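You operate a simulated robot arm through the tools that you are given. There is no shell and no other tool. Be economical: measure what you need, move in short steps, check, and stop when the job is done.

Carry out the task below with a simulated robot arm. There is one attempt and no reset: what you move stays moved.

TASK
Stack the bottle labelled "pine" from the liquid bench on top of the bottle that says "clove". Then fetch the orange bottle and set it in the white tub.

It is judged by the outcome, as a careful person would: the job done as asked, and still so three seconds after it is handed in. It fails if anything else is knocked over, pushed out of place, dropped, spilled or broken.

THE ROBOT
A 7-joint arm with a two-finger parallel gripper, fixed in place. Base frame: the origin is at the foot of the arm, x ahead of it, y to its left, z up; the work surface is at about z = 0. Lengths are in cm, angles in degrees, forces in N, time in s.
With the tool pointing down near the work surface it reaches from about 24 to 62 cm from the base axis. Its first joint turns from -66.0 to 66.0 degrees. Payload 2.6 kg.
Tool frame: the origin (TCP) lies between the finger pads and is the grasp point; the fingertips stand 3 cm ahead of it; z points along the fingers, y is the line along which they close. The gripper opens to 9.4 cm. The fingers are 2.8 cm wide and 1 cm thick; the gripper's body (5 by 9.6 cm) begins 5.5 cm behind the TCP.
Orientation is that of the tool frame in the base frame, as [roll, pitch, yaw] about the fixed x, y, z axes, in that order (R = Rz(yaw) Ry(pitch) Rx(roll)). With the fingers straight down and closing along the base's y, the tool's x points along the base's -x, its y along +y and its z along -z.

THE INTERFACE
- The arm moves only by the tool apply_moves. Its argument "motion" is a list of rows, each an object of numbers (a shift or turn left out is 0, a gripper value left out holds the last): "x", "y", "z": the shift along the base's x, y, z in m; "rx", "ry", "rz": the turn, a rotation vector about the base's x, y, z in degrees. In form: [{"x": .., "y": .., "z": .., "rx": .., "ry": .., "rz": ..}, ...]. A call has 1 to 20 rows; each row is the pose to reach, as a shift and turn from the pose commanded when the call began. "hand" is the closure, from 0 (fully open) to 1 (shut), set as the call begins (left out, the last holds). A row lasts 0.2 s, in which the tool goes at most 5 cm and 8.6 degrees; a call with a longer step from one row to the next is refused whole, and so is a gripper value outside its range. A pose out of reach is approached as far as the arm can. The call stops where the force on the tool passes 40 N (or 10 N more than at its start, if that is more) or the arm is blocked; 0.2 s more then pass. The fingers move at their own pace (about 7.2 cm/s each) and stop on an object; they squeeze with about 42 N. The grip force told is the motor's: it shows also when the fingers shut on nothing. Time passes only in rows, and 0.2 s behind the last, so rows that repeat a pose let the fingers close. It gives the time, the measured TCP pose, the force on the tool (base axes), the opening and the grip force at its end, in the units of the frame above (readings bear some noise), and new pictures: "views" is both (left out), scene, wrist or none.
- Cameras (640 x 400 px; columns grow to the right, rows downward): "scene" is fixed at [5.31, 43.36, 56.08]; the picture's right is [-0.69, -0.72, 0.00], its down [-0.36, 0.35, -0.87] and it looks along [0.63, -0.60, -0.50] (base axes); focal length 259 px, centre (320, 200). "wrist" rides on the gripper at [-3.7, 0, -5.8] in the tool frame; the picture's right is [0.00, -1.00, 0.00], its down [0.97, 0.00, -0.24] and it looks along [0.24, 0.00, 0.97] (tool axes); focal length 218 px, centre (320, 200).
- pixel_to_xyz(camera, pixels): for up to 12 pixels [column, row] of the newest picture of that camera ("zoom" is the newest enlarged one), the place [x, y, z] in the base frame of the surface seen there, good to about 0.2 cm, but the place of the scene camera against the robot may be out by one fixed shift of up to 1.8 cm in any direction. No time passes.
- zoom(camera, box): a new picture of the part [left, top, right, bottom] of that camera's present view, enlarged. No time passes.
- finish_job(): hands the job in; it is judged then, once.

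Work in short steps. Measure before you move; look again where a grasp or a placing could have gone wrong, and mend it. You have 80 turns and 120 pictures in all, the two below and enlarged ones among them. Open the gripper and draw the arm clear of the work before you hand the job in, unless the task says otherwise; then end with one line.

The tools are called after "Emit:" as a command line: name --argument value ..., lists and objects as JSON in quotes. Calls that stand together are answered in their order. apply_moves: Moves the arm, as the interface text tells. Its arguments: {"type":"object","properties":{"motion":{"type":"array"},"hand":{"type":"number"},"views":{"type":"string","enum":["both","scene","wrist","none"]}},"required":["motion"]} The other tools are called the same way: pixel_to_xyz (camera, pixels) gives the place of the surface under pixels of a picture; zoom (camera, box) takes an enlarged picture of a part of a camera's view; finish_job () hands the job in.

At the start:

```text
t: 0.0
tool_pos: [29.32, -4.13, 44.37]
orientation: [-179.9, 0.1, 180.0]
contact_force: [-0.8, -0.1, 0.4]
grip_width: 9.42
grasp_force: 0.0
```

scene: 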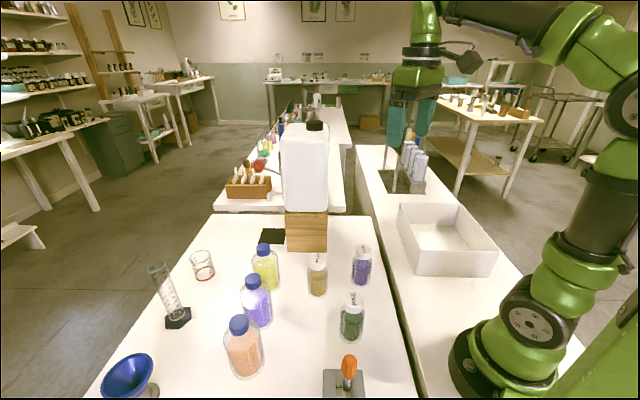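
wrist: 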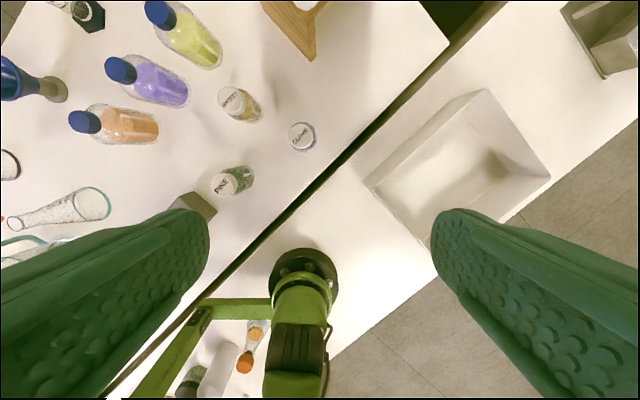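

The wrist view shows the labelled lids: "pine" near (228,183), "clove" near (303,137). I'll zoom in on both views to check labels.

Emit:
zoom --camera "wrist" --box '[60, 60, 340, 235]'

Emit:
zoom --camera "scene" --box '[200, 220, 420, 400]'

Emit:
pixel_to_xyz --camera "wrist" --pixels '[[224, 184], [301, 136], [233, 99], [85, 122], [130, 125], [243, 180], [270, 160], [460, 170], [380, 182], [487, 92], [548, 178], [190, 205]]'

Emit:
pixel_to_xyz --camera "scene" --pixels '[[351, 299], [363, 250], [317, 258], [238, 323], [244, 355], [352, 322], [361, 270], [450, 245], [402, 206], [410, 262], [452, 206], [490, 250]]'

```text
2.29 times, centred on (200, 148) of wrist
```

zoom: 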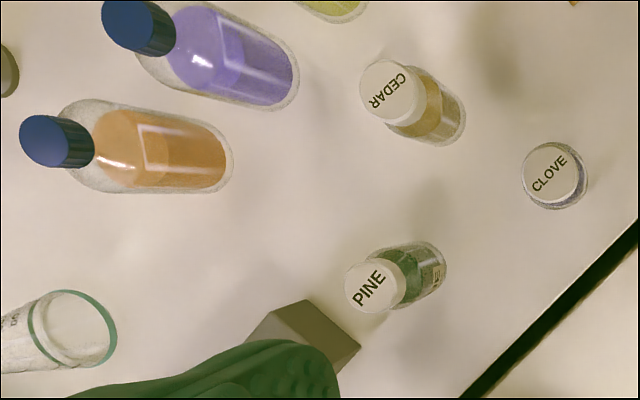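

```text
2.22 times, centred on (310, 310) of scene
```

zoom: 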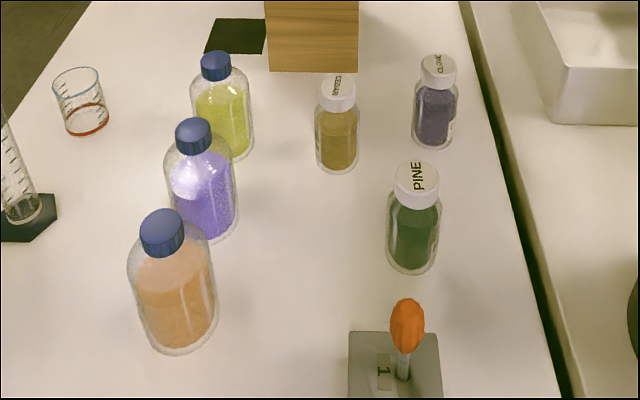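

```text
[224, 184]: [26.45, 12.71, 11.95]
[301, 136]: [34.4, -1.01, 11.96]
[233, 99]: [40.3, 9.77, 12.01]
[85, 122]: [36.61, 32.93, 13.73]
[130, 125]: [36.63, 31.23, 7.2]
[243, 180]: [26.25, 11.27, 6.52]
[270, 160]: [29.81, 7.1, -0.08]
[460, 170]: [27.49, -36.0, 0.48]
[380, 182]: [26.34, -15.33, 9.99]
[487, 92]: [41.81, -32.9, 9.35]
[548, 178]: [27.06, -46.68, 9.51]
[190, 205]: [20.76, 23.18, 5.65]
```

```text
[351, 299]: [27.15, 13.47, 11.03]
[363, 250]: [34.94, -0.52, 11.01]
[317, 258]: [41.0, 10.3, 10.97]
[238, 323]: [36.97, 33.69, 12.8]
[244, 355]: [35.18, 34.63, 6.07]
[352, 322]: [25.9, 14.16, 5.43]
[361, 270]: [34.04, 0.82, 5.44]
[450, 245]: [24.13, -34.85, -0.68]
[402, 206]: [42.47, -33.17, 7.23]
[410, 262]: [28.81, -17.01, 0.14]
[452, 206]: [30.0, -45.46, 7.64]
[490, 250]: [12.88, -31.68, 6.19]
```

Pine's lid is at about (26.4, 12.7, 12), clove's at (34.4, -1.0, 12). Next I move above pine at z≈24 with the hand open and look again.

Emit:
apply_moves --motion '[{"x": -0.005, "y": 0.028, "z": -0.033}, {"x": -0.01, "y": 0.056, "z": -0.066}, {"x": -0.015, "y": 0.084, "z": -0.1}, {"x": -0.02, "y": 0.112, "z": -0.133}, {"x": -0.025, "y": 0.14, "z": -0.166}, {"x": -0.029, "y": 0.167, "z": -0.2}, {"x": -0.029, "y": 0.167, "z": -0.2}]' --hand 0

Emit:
pixel_to_xyz --camera "wrist" --pixels '[[320, 200]]'

```text
t: 1.6
tool_pos: [26.39, 12.71, 24.22]
orientation: [179.9, 0.0, 179.9]
contact_force: [0.3, 0.2, 0.2]
grip_width: 9.4
grasp_force: 0.1
```

scene: 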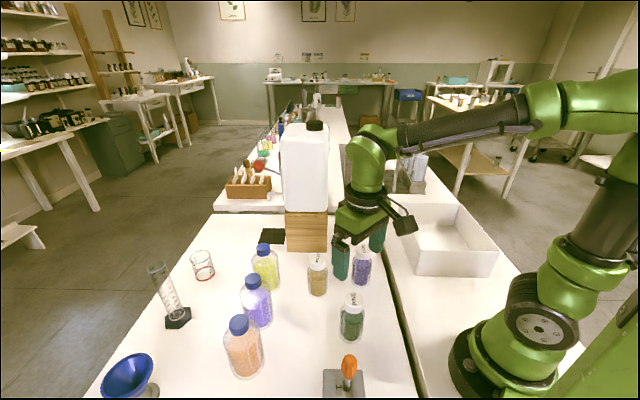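
wrist: 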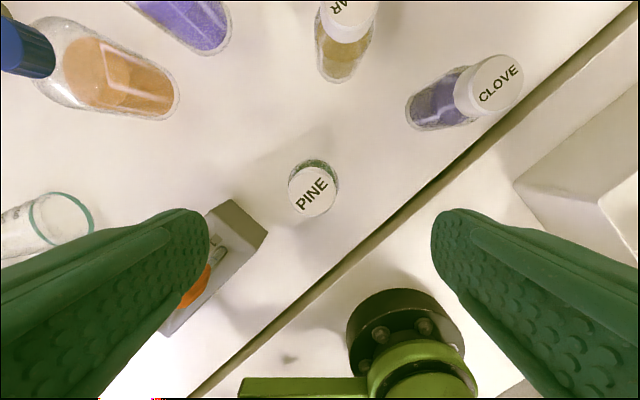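

```text
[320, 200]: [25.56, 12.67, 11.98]
```

The pine lid spans about columns 288–338, rows 167–217. I measure its edges, the grey holder's nearest corner (235,200), and the clove lid.

Emit:
pixel_to_xyz --camera "wrist" --pixels '[[291, 193], [335, 193], [313, 170], [313, 213], [232, 202], [266, 232], [458, 85], [520, 85], [489, 57], [489, 113], [195, 285], [489, 85]]'

Emit:
zoom --camera "wrist" --box '[180, 120, 440, 300]'

```text
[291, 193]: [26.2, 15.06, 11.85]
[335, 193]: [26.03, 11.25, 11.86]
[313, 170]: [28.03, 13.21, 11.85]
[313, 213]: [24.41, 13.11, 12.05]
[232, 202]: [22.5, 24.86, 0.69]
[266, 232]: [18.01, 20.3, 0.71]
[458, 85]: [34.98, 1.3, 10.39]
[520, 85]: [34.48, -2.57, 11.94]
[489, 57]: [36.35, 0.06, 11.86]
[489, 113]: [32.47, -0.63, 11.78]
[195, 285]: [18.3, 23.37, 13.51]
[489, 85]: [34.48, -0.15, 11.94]
```

```text
2.22 times, centred on (310, 210) of wrist
```

zoom: 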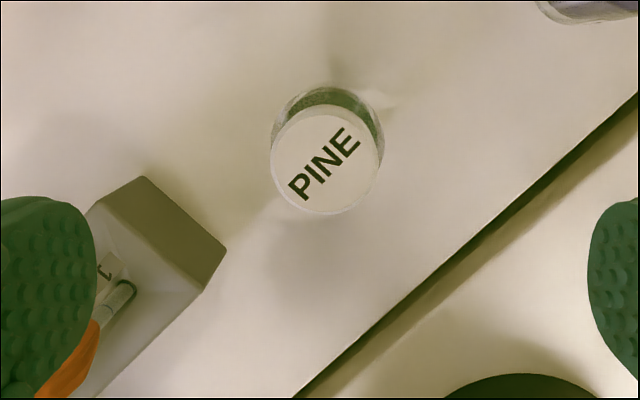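

The pine lid centre is at (26.3, 13.1), top 12.0, and the holder is clear of the fingers. I'll descend to z=7.6, holding the body below the lid.

Emit:
apply_moves --motion '[{"x": -0.001, "y": 0.004, "z": -0.03}, {"x": -0.001, "y": 0.004, "z": -0.07}, {"x": -0.001, "y": 0.004, "z": -0.105}, {"x": -0.001, "y": 0.004, "z": -0.13}, {"x": -0.001, "y": 0.004, "z": -0.15}, {"x": -0.001, "y": 0.004, "z": -0.166}, {"x": -0.001, "y": 0.004, "z": -0.166}]' --hand 0

```text
t: 3.2
tool_pos: [26.35, 13.17, 7.75]
orientation: [-180.0, 0.1, 180.0]
contact_force: [0.8, -0.2, 0.1]
grip_width: 9.4
grasp_force: 0.1
```

scene: 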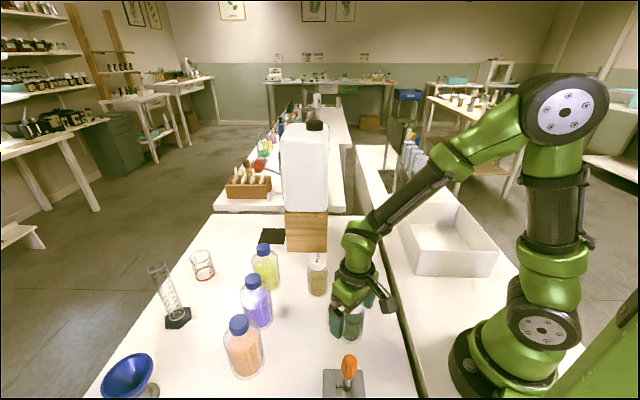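
wrist: 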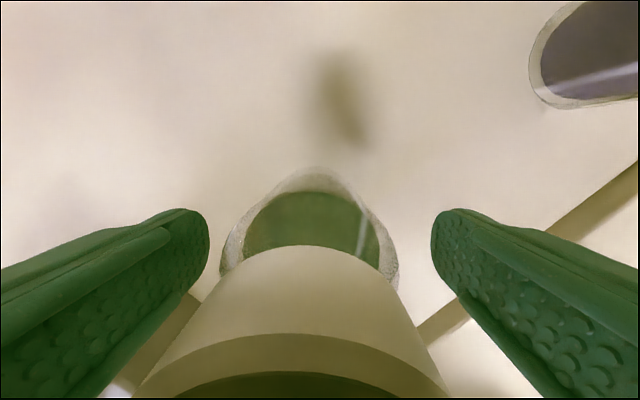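

The bottle sits between the fingers (columns 222–398, nearly centred). I'll close on it.

Emit:
apply_moves --motion '[{"y": 0.001}, {"y": 0.001}, {"y": 0.001}, {"y": 0.001}, {"y": 0.001}]' --hand 1 --views "wrist"

```text
t: 4.4
tool_pos: [26.27, 13.24, 7.73]
orientation: [179.9, 0.0, 179.9]
contact_force: [0.3, 0.7, 1.2]
grip_width: 5.4
grasp_force: 42.4
```

wrist: 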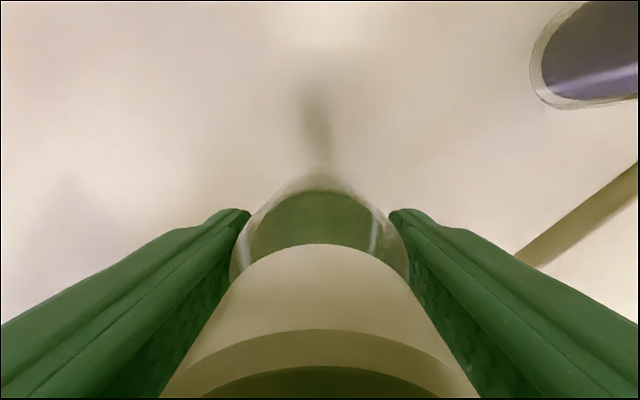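

Gripped at 5.4 cm with 42 N. I'll lift to z≈27, then travel toward clove, stopping short in x so the wrist camera can see its lid.

Emit:
apply_moves --motion '[{"z": 0.02}, {"z": 0.055}, {"z": 0.095}, {"z": 0.14}, {"z": 0.18}, {"z": 0.205}, {"y": -0.03, "z": 0.205}, {"y": -0.07, "z": 0.205}, {"y": -0.11, "z": 0.205}, {"y": -0.138, "z": 0.205}, {"y": -0.138, "z": 0.205}]' --hand 1

```text
t: 6.8
tool_pos: [26.3, -0.72, 28.24]
orientation: [179.9, 0.1, 180.0]
contact_force: [0.1, 0.0, -2.1]
grip_width: 5.39
grasp_force: 42.2
```

scene: 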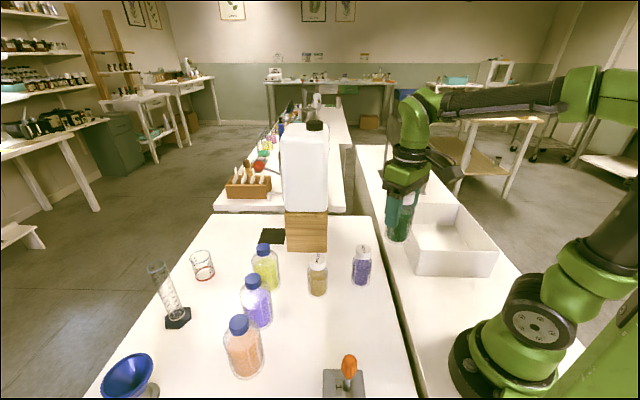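
wrist: 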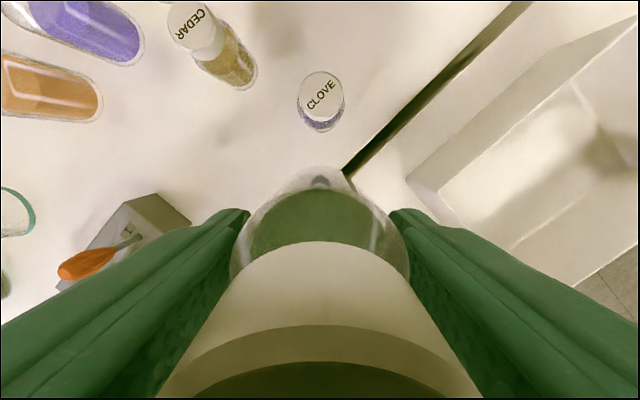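

The clove lid is at about (320,93). I'll zoom and measure its edges, along with the held bottle.

Emit:
zoom --camera "wrist" --box '[272, 60, 368, 120]'

Emit:
pixel_to_xyz --camera "wrist" --pixels '[[300, 94], [320, 94], [341, 94], [320, 74], [320, 112], [320, 116], [210, 386], [330, 290], [428, 386], [320, 330], [320, 250]]'

```text
6.67 times, centred on (320, 90) of wrist
```

zoom: 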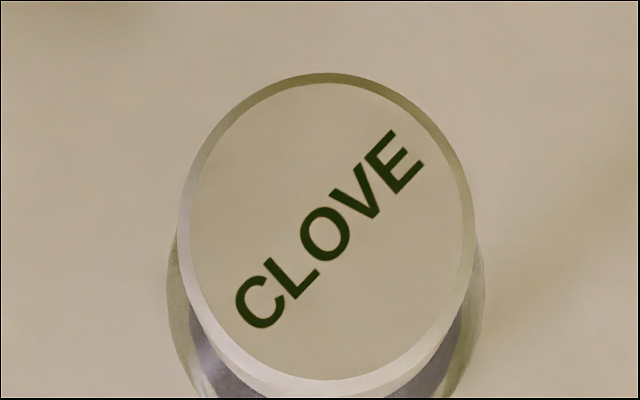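

```text
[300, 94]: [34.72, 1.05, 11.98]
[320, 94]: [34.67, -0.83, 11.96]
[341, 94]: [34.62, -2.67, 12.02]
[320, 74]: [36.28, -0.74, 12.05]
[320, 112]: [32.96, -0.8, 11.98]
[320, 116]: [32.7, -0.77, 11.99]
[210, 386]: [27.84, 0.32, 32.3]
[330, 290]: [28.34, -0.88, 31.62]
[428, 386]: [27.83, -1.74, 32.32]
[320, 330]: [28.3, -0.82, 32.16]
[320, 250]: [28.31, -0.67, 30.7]
```

The clove lid centre is (34.65, -0.95), top 12.0, and the held bottle is centred on the TCP with its bottom 7.7 below. I move over clove and down to about 1 cm above contact.

Emit:
apply_moves --motion '[{"x": 0.03, "y": -0.001}, {"x": 0.065, "y": -0.002}, {"x": 0.0835, "y": -0.0023}, {"x": 0.0835, "y": -0.0023}, {"x": 0.0835, "y": -0.0023, "z": -0.03}, {"x": 0.0835, "y": -0.0023, "z": -0.055}, {"x": 0.0835, "y": -0.0023, "z": -0.07}, {"x": 0.0835, "y": -0.0023, "z": -0.075}, {"x": 0.0835, "y": -0.0023, "z": -0.075}]' --hand 1 --views "both"

Emit:
zoom --camera "scene" --box '[310, 190, 420, 300]'

```text
t: 8.8
tool_pos: [34.62, -1.02, 20.55]
orientation: [179.9, 0.2, -179.9]
contact_force: [-0.3, -0.5, -2.1]
grip_width: 5.38
grasp_force: 42.1
```

scene: 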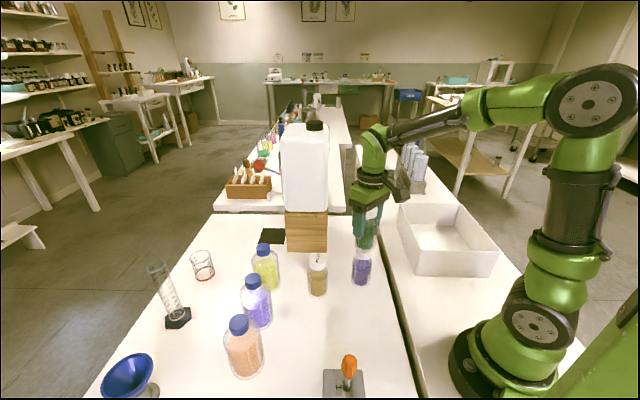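
wrist: 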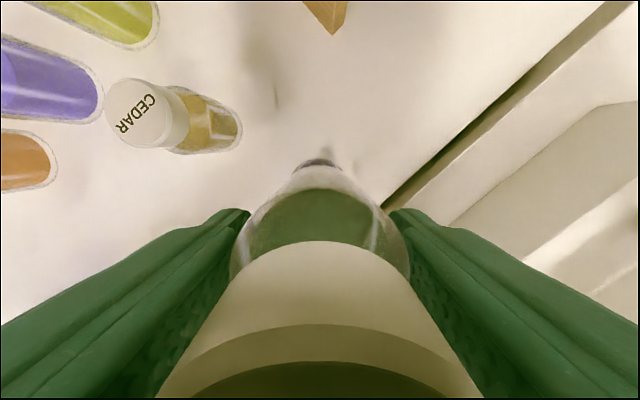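

```text
3.64 times, centred on (365, 245) of scene
```

zoom: 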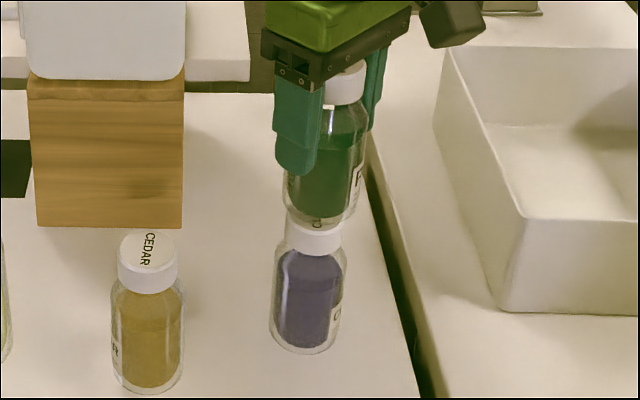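

The bottle hangs about 0.8 cm over the clove lid, aligned. I lower gently and watch the force.

Emit:
apply_moves --motion '[{"y": 0.0005, "z": -0.003}, {"y": 0.0005, "z": -0.005}, {"y": 0.0005, "z": -0.007}, {"y": 0.0005, "z": -0.007}]' --hand 1 --views "none"

```text
t: 9.8
tool_pos: [34.63, -0.7, 19.9]
orientation: [-180.0, 0.1, 179.9]
contact_force: [-0.3, 0.2, -2.3]
grip_width: 5.41
grasp_force: 41.6
```

No contact yet (z force is only the bottle's weight). I'll go down another 1.5 mm.

Emit:
apply_moves --motion '[{"z": -0.0007}, {"z": -0.0015}, {"z": -0.0015}]' --hand 1 --views "none"

```text
t: 10.6
tool_pos: [34.68, -0.81, 19.89]
orientation: [-180.0, 0.0, -180.0]
contact_force: [-0.9, -0.5, -2.4]
grip_width: 5.4
grasp_force: 41.5
```

Emit:
apply_moves --motion '[{"z": -0.0007}, {"z": -0.0015}, {"z": -0.0015}]' --hand 1 --views "none"

Emit:
zoom --camera "scene" --box '[330, 220, 400, 300]'

```text
t: 11.4
tool_pos: [34.58, -0.93, 19.61]
orientation: [179.9, 0.1, 180.0]
contact_force: [-2.1, -0.6, 8.0]
grip_width: 5.38
grasp_force: 42.1
```

```text
5.00 times, centred on (365, 260) of scene
```

zoom: 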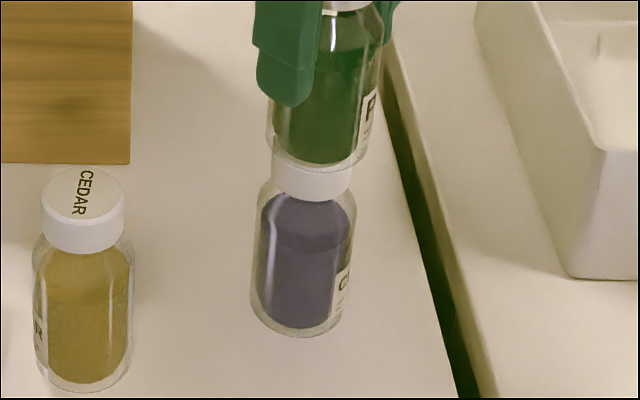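

Contact shows at 8 N and the bottles are aligned. I release in place.

Emit:
apply_moves --motion '[{"z": 0.0005}, {"z": 0.0005}, {"z": 0.0005}, {"z": 0.0005}, {"z": 0.0005}]' --hand 0

```text
t: 12.6
tool_pos: [34.59, -0.81, 19.76]
orientation: [180.0, 0.0, 180.0]
contact_force: [-1.2, 0.3, 0.4]
grip_width: 9.39
grasp_force: 0.0
```

scene: 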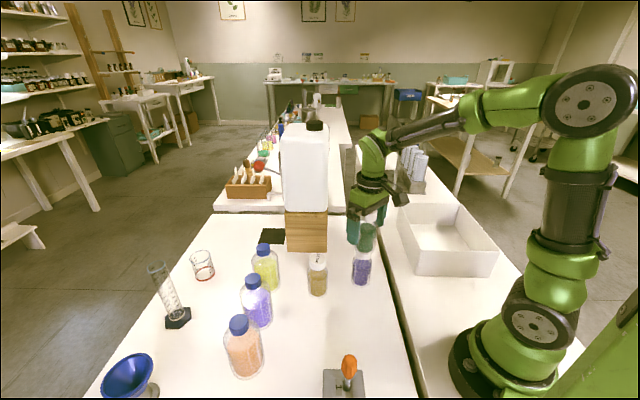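
wrist: 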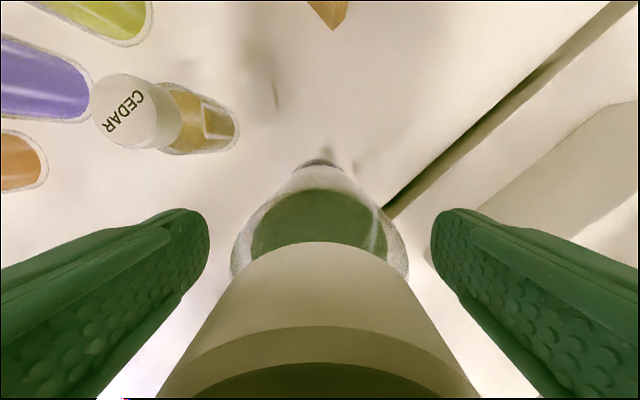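

It stands on its own. I go straight up, then over toward the orange bottle at about (36, 32).

Emit:
apply_moves --motion '[{"z": 0.02}, {"z": 0.05}, {"z": 0.09}, {"z": 0.13}, {"z": 0.15}, {"y": 0.04, "z": 0.15}, {"y": 0.085, "z": 0.15}, {"y": 0.13, "z": 0.15}, {"y": 0.175, "z": 0.15}, {"y": 0.22, "z": 0.15}, {"y": 0.265, "z": 0.15}, {"y": 0.31, "z": 0.14}, {"y": 0.33, "z": 0.12}, {"y": 0.33, "z": 0.12}]' --hand 0

Emit:
zoom --camera "scene" --box '[300, 180, 420, 300]'

```text
t: 15.6
tool_pos: [34.55, 32.3, 31.6]
orientation: [179.9, 0.0, 180.0]
contact_force: [0.5, 0.3, 0.7]
grip_width: 9.41
grasp_force: 0.1
```

scene: 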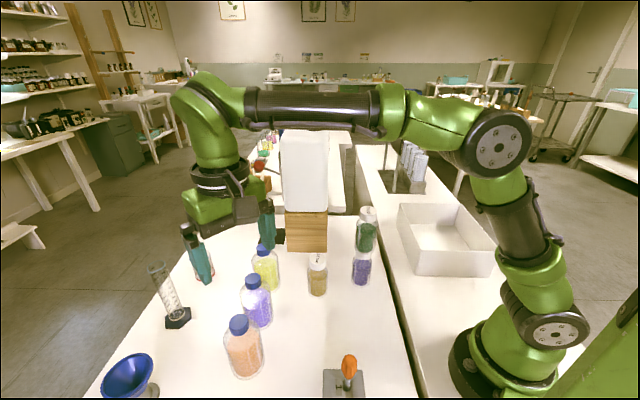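
wrist: 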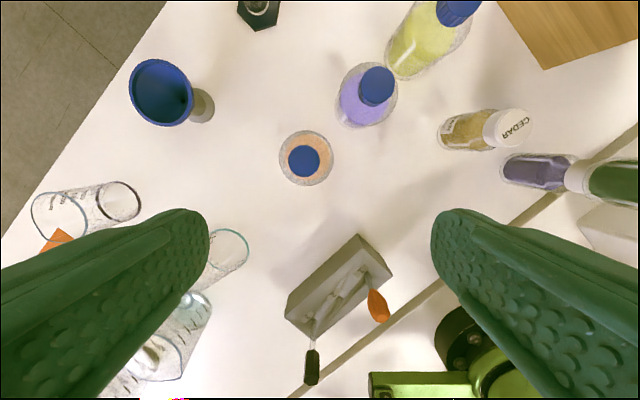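

```text
3.33 times, centred on (360, 240) of scene
```

zoom: 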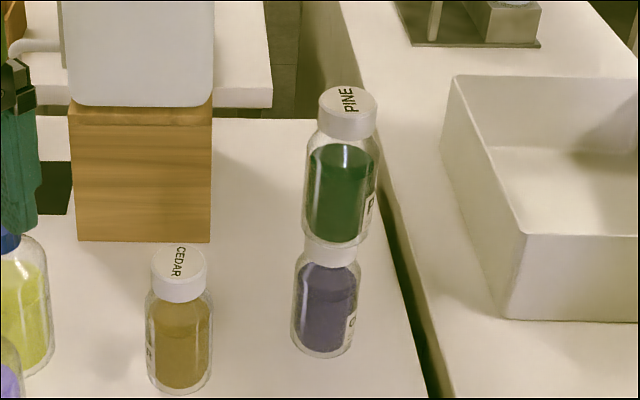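

The stack stands well. Now I measure the orange bottle (cap (303,160), body around it) and its neighbours.

Emit:
pixel_to_xyz --camera "wrist" --pixels '[[290, 161], [303, 161], [318, 161], [303, 147], [303, 175], [376, 86], [345, 112], [200, 105], [282, 160], [378, 262], [376, 310], [232, 230]]'

Emit:
zoom --camera "wrist" --box '[220, 60, 420, 210]'

```text
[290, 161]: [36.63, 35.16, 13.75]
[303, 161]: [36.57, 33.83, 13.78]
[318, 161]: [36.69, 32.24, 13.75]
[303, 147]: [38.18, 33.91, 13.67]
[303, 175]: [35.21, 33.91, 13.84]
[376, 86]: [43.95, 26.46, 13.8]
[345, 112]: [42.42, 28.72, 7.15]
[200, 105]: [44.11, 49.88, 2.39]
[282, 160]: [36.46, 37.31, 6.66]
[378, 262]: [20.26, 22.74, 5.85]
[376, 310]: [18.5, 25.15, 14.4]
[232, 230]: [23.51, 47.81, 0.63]
```

```text
2.67 times, centred on (320, 135) of wrist
```

zoom: 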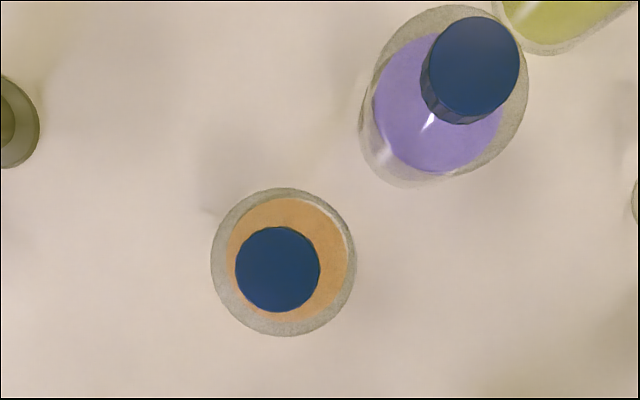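

The orange cap centre is (36.65, 33.75), top 13.8, and the body is about 7 cm wide with purple 10 cm away. I descend to z≈13.5 and check the centring.

Emit:
apply_moves --motion '[{"x": 0.02, "y": 0.0145, "z": -0.02}, {"x": 0.021, "y": 0.0145, "z": -0.06}, {"x": 0.021, "y": 0.0145, "z": -0.1}, {"x": 0.021, "y": 0.0145, "z": -0.14}, {"x": 0.021, "y": 0.0145, "z": -0.165}, {"x": 0.021, "y": 0.0145, "z": -0.18}, {"x": 0.021, "y": 0.0145, "z": -0.18}]' --hand 0

Emit:
pixel_to_xyz --camera "wrist" --pixels '[[320, 260], [320, 230], [250, 300], [390, 300]]'

```text
t: 17.2
tool_pos: [36.63, 33.69, 13.65]
orientation: [179.8, 0.2, 179.8]
contact_force: [0.0, -0.1, 1.2]
grip_width: 9.41
grasp_force: 0.0
```

scene: 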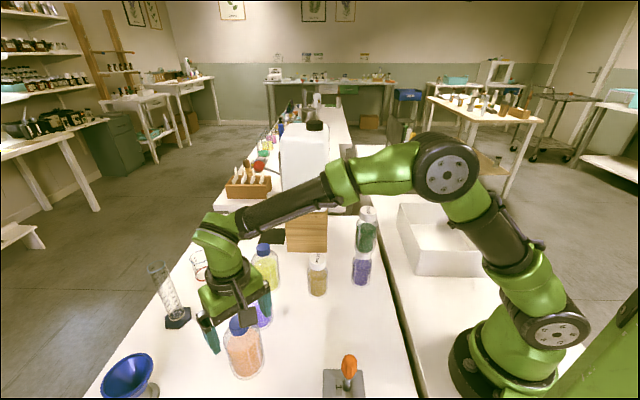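
wrist: 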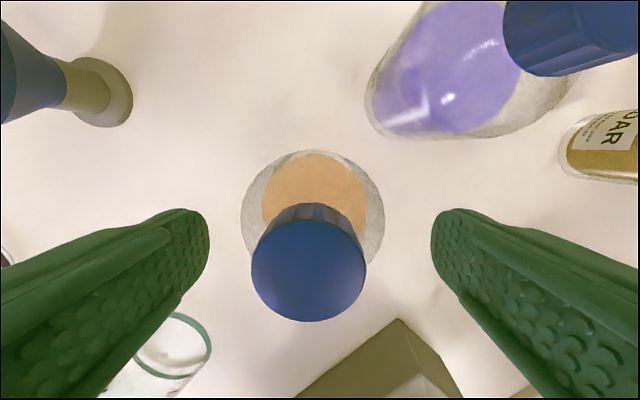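

```text
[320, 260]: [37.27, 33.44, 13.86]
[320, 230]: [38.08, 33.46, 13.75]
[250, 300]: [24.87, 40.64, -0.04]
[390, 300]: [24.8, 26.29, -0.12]
```

Cap and body are centred at columns 309–312, so I shift +0.3 cm in y and descend to z≈8.9.

Emit:
apply_moves --motion '[{"y": 0.003, "z": -0.005}, {"y": 0.003, "z": -0.02}, {"y": 0.003, "z": -0.035}, {"y": 0.003, "z": -0.047}, {"y": 0.003, "z": -0.047}]' --hand 0 --views "wrist"

```text
t: 18.4
tool_pos: [36.65, 34.02, 9.03]
orientation: [180.0, 0.1, -180.0]
contact_force: [-0.6, -0.1, -0.2]
grip_width: 9.39
grasp_force: 0.0
```

wrist: 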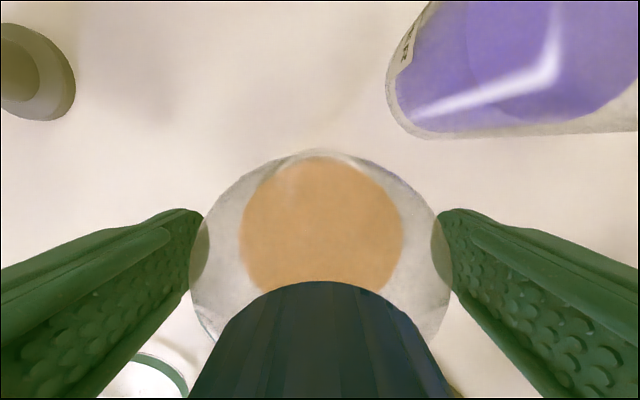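

The bottle is centred between the fingers (columns 192–452). I'll close.

Emit:
apply_moves --motion '[{"z": 0}, {"z": 0}, {"z": 0}, {"z": 0}, {"z": 0}]' --hand 1 --views "wrist"

```text
t: 19.6
tool_pos: [36.68, 34.02, 9.1]
orientation: [-180.0, 0.1, 180.0]
contact_force: [0.8, 0.6, 0.0]
grip_width: 7.01
grasp_force: 42.3
```

wrist: 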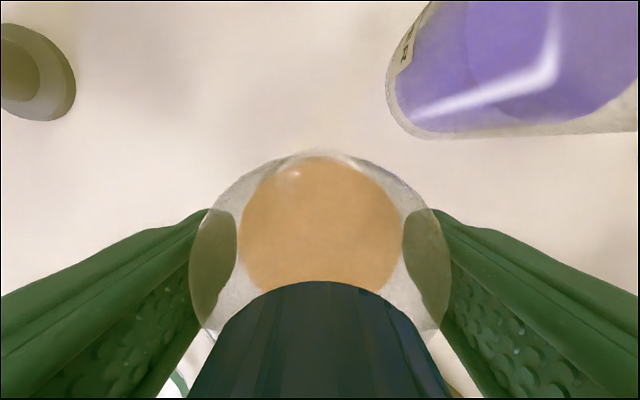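

Gripped at 7.0 cm. I'll lift straight up to z≈37.

Emit:
apply_moves --motion '[{"z": 0.01}, {"z": 0.03}, {"z": 0.06}, {"z": 0.1}, {"z": 0.14}, {"z": 0.18}, {"z": 0.22}, {"z": 0.26}, {"z": 0.28}, {"z": 0.28}]' --hand 1 --views "both"

```text
t: 21.8
tool_pos: [36.8, 33.95, 36.98]
orientation: [180.0, 0.1, 180.0]
contact_force: [-0.3, 0.3, -3.8]
grip_width: 6.96
grasp_force: 41.9
```

scene: 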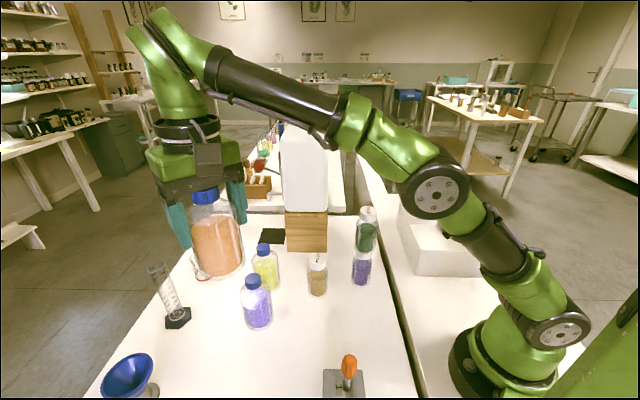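
wrist: 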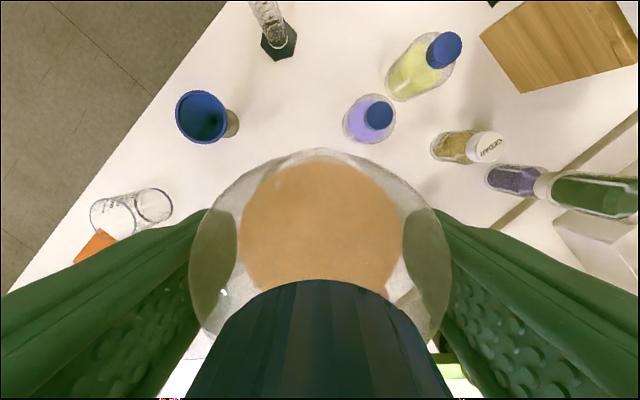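

Firmly held. I carry it at z≈37, on the near side of the stack, toward the tub centre at about (27, -31).

Emit:
apply_moves --motion '[{"x": -0.01, "y": -0.02, "z": 0.28}, {"x": -0.025, "y": -0.06, "z": 0.28}, {"x": -0.04, "y": -0.1, "z": 0.28}, {"x": -0.055, "y": -0.145, "z": 0.28}, {"x": -0.07, "y": -0.19, "z": 0.28}, {"x": -0.085, "y": -0.235, "z": 0.28}, {"x": -0.095, "y": -0.28, "z": 0.28}, {"x": -0.098, "y": -0.325, "z": 0.28}, {"x": -0.098, "y": -0.37, "z": 0.28}, {"x": -0.098, "y": -0.415, "z": 0.28}, {"x": -0.098, "y": -0.46, "z": 0.28}, {"x": -0.098, "y": -0.505, "z": 0.28}, {"x": -0.098, "y": -0.55, "z": 0.28}, {"x": -0.098, "y": -0.59, "z": 0.28}, {"x": -0.098, "y": -0.625, "z": 0.28}, {"x": -0.098, "y": -0.65, "z": 0.28}, {"x": -0.098, "y": -0.65, "z": 0.28}]' --hand 1 --views "both"

```text
refused: row 1 steps farther than a row can; nothing moved
```

Each row is relative to this call's start, so I drop the z offset.

Emit:
apply_moves --motion '[{"x": -0.01, "y": -0.02}, {"x": -0.025, "y": -0.06}, {"x": -0.04, "y": -0.1}, {"x": -0.055, "y": -0.145}, {"x": -0.07, "y": -0.19}, {"x": -0.085, "y": -0.235}, {"x": -0.095, "y": -0.28}, {"x": -0.098, "y": -0.325}, {"x": -0.098, "y": -0.37}, {"x": -0.098, "y": -0.415}, {"x": -0.098, "y": -0.46}, {"x": -0.098, "y": -0.505}, {"x": -0.098, "y": -0.55}, {"x": -0.098, "y": -0.59}, {"x": -0.098, "y": -0.625}, {"x": -0.098, "y": -0.65}, {"x": -0.098, "y": -0.65}]' --hand 1 --views "both"

```text
t: 25.4
tool_pos: [27.05, -31.07, 37.07]
orientation: [179.9, 0.0, 180.0]
contact_force: [-0.1, 1.0, -3.9]
grip_width: 6.98
grasp_force: 42.4
```

scene: 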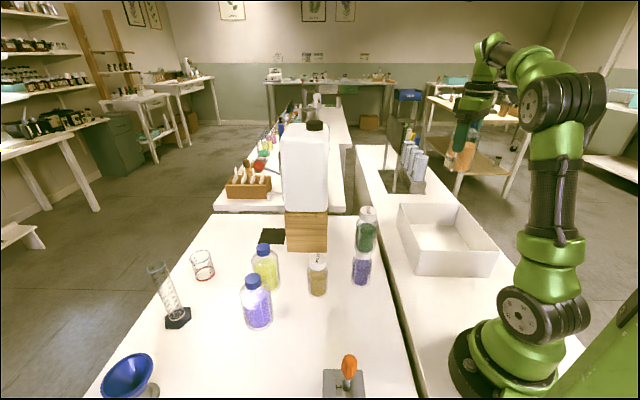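
wrist: 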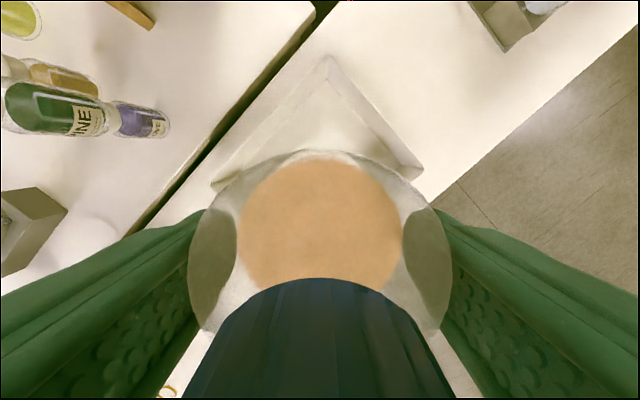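

The stack is intact. I measure the tub's rim corners in both views: wrist (327,60), (214,185), (421,170), and scene rim.

Emit:
pixel_to_xyz --camera "wrist" --pixels '[[327, 61], [216, 183], [421, 168], [330, 110], [300, 130], [326, 68]]'

Emit:
pixel_to_xyz --camera "scene" --pixels '[[399, 206], [459, 205], [496, 249], [417, 252], [445, 235], [424, 215], [450, 212], [465, 240]]'

Emit:
zoom --camera "scene" --box '[380, 180, 520, 290]'

```text
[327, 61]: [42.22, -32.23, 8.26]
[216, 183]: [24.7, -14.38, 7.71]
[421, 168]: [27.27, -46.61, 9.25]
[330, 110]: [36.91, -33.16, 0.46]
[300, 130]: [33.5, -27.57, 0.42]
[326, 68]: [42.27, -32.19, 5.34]
```

```text
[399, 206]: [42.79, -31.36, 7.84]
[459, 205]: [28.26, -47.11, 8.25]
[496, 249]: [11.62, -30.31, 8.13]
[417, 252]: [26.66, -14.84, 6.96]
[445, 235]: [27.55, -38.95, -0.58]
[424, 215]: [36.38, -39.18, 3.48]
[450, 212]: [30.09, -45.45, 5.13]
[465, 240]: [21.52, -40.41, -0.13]
```

```text
3.64 times, centred on (450, 235) of scene
```

zoom: 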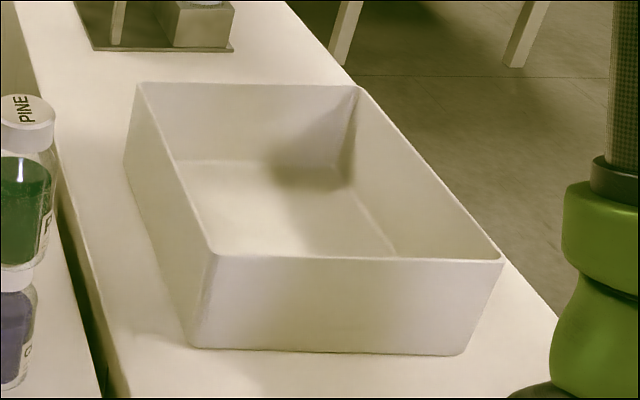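

The tub centre is about (26.7, -31.4), with floor at 0.45 and rim at 9.5. I descend to z≈10.8.

Emit:
apply_moves --motion '[{"x": -0.003, "y": -0.003, "z": -0.03}, {"x": -0.003, "y": -0.003, "z": -0.07}, {"x": -0.003, "y": -0.003, "z": -0.115}, {"x": -0.003, "y": -0.003, "z": -0.16}, {"x": -0.003, "y": -0.003, "z": -0.2}, {"x": -0.003, "y": -0.003, "z": -0.235}, {"x": -0.003, "y": -0.003, "z": -0.255}, {"x": -0.003, "y": -0.003, "z": -0.263}, {"x": -0.003, "y": -0.003, "z": -0.263}]' --hand 1

```text
t: 27.4
tool_pos: [26.66, -31.44, 10.77]
orientation: [179.9, 0.1, 179.8]
contact_force: [-1.1, 0.1, -3.5]
grip_width: 7.02
grasp_force: 41.8
```

scene: 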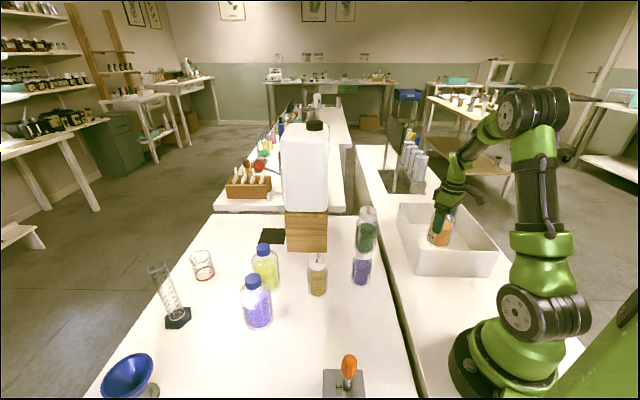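
wrist: 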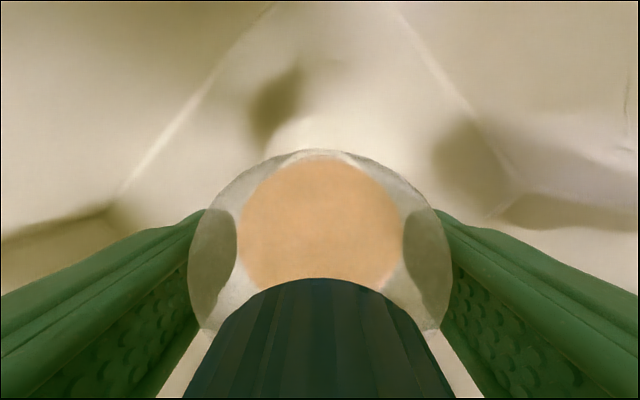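

The bottle is in the tub, about 1.2 cm above the floor. I lower gently.

Emit:
apply_moves --motion '[{"z": -0.004}, {"z": -0.008}, {"z": -0.0105}, {"z": -0.0115}, {"z": -0.0115}]' --hand 1 --views "none"

```text
t: 28.6
tool_pos: [26.64, -31.29, 9.54]
orientation: [179.9, 0.1, 180.0]
contact_force: [0.1, 0.3, -4.2]
grip_width: 7.01
grasp_force: 41.8
```

Emit:
apply_moves --motion '[{"z": -0.001}, {"z": -0.002}, {"z": -0.002}]' --hand 1 --views "none"

```text
t: 29.4
tool_pos: [26.81, -31.27, 9.46]
orientation: [180.0, 0.2, 179.8]
contact_force: [-2.5, 4.5, 12.6]
grip_width: 7.02
grasp_force: 42.2
```

Contact (z force rose to 12.6 N). I release, then look.

Emit:
apply_moves --motion '[{"z": 0.001}, {"z": 0.001}, {"z": 0.001}, {"z": 0.001}, {"z": 0.001}]' --hand 0

```text
t: 30.6
tool_pos: [26.63, -31.36, 9.46]
orientation: [179.9, 0.2, 180.0]
contact_force: [-0.1, 0.2, 0.2]
grip_width: 9.4
grasp_force: 0.1
```

scene: 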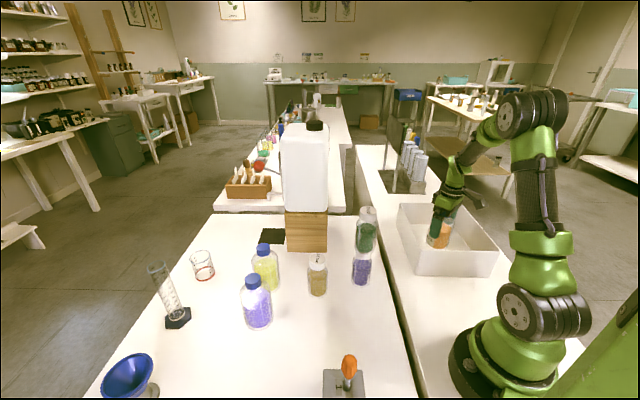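
wrist: 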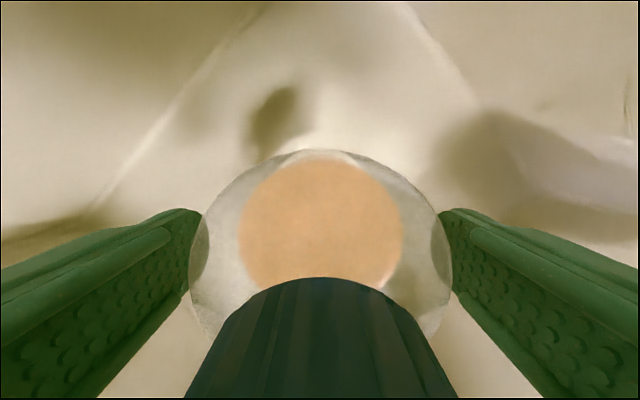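

The bottle stands free in the tub. I draw the arm straight up.

Emit:
apply_moves --motion '[{"z": 0.01}, {"z": 0.03}, {"z": 0.06}, {"z": 0.1}, {"z": 0.145}, {"z": 0.19}, {"z": 0.235}, {"z": 0.28}, {"z": 0.3}, {"z": 0.3}]' --hand 0

Emit:
zoom --camera "scene" --box '[340, 180, 510, 300]'

```text
t: 32.8
tool_pos: [26.72, -31.37, 39.48]
orientation: [179.9, 0.1, 179.9]
contact_force: [-0.2, -0.1, 0.1]
grip_width: 9.39
grasp_force: 0.1
```

scene: 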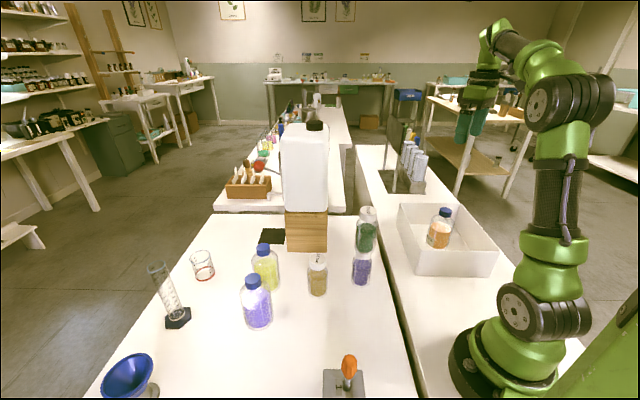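
wrist: 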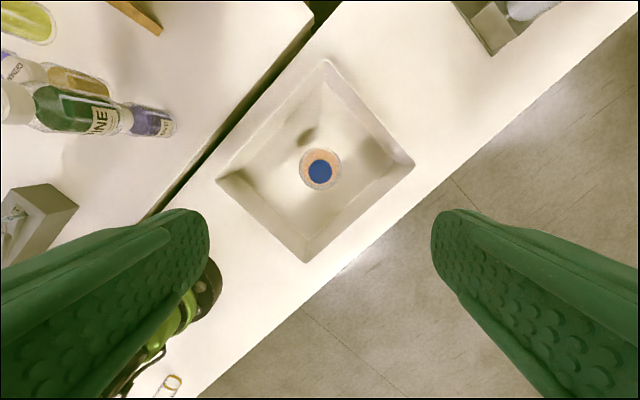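

```text
3.33 times, centred on (425, 240) of scene
```

zoom: 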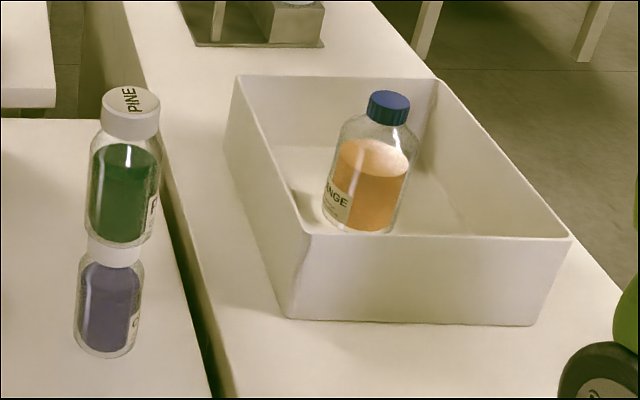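

Pine stands on clove, the orange bottle stands upright in the tub, nothing else has moved, and the arm is clear. I hand the job in.

Emit:
finish_job

```text
The job is handed in.
```

The "pine" bottle is stacked on the "clove" bottle, the orange bottle is upright in the white tub, and nothing else was disturbed.
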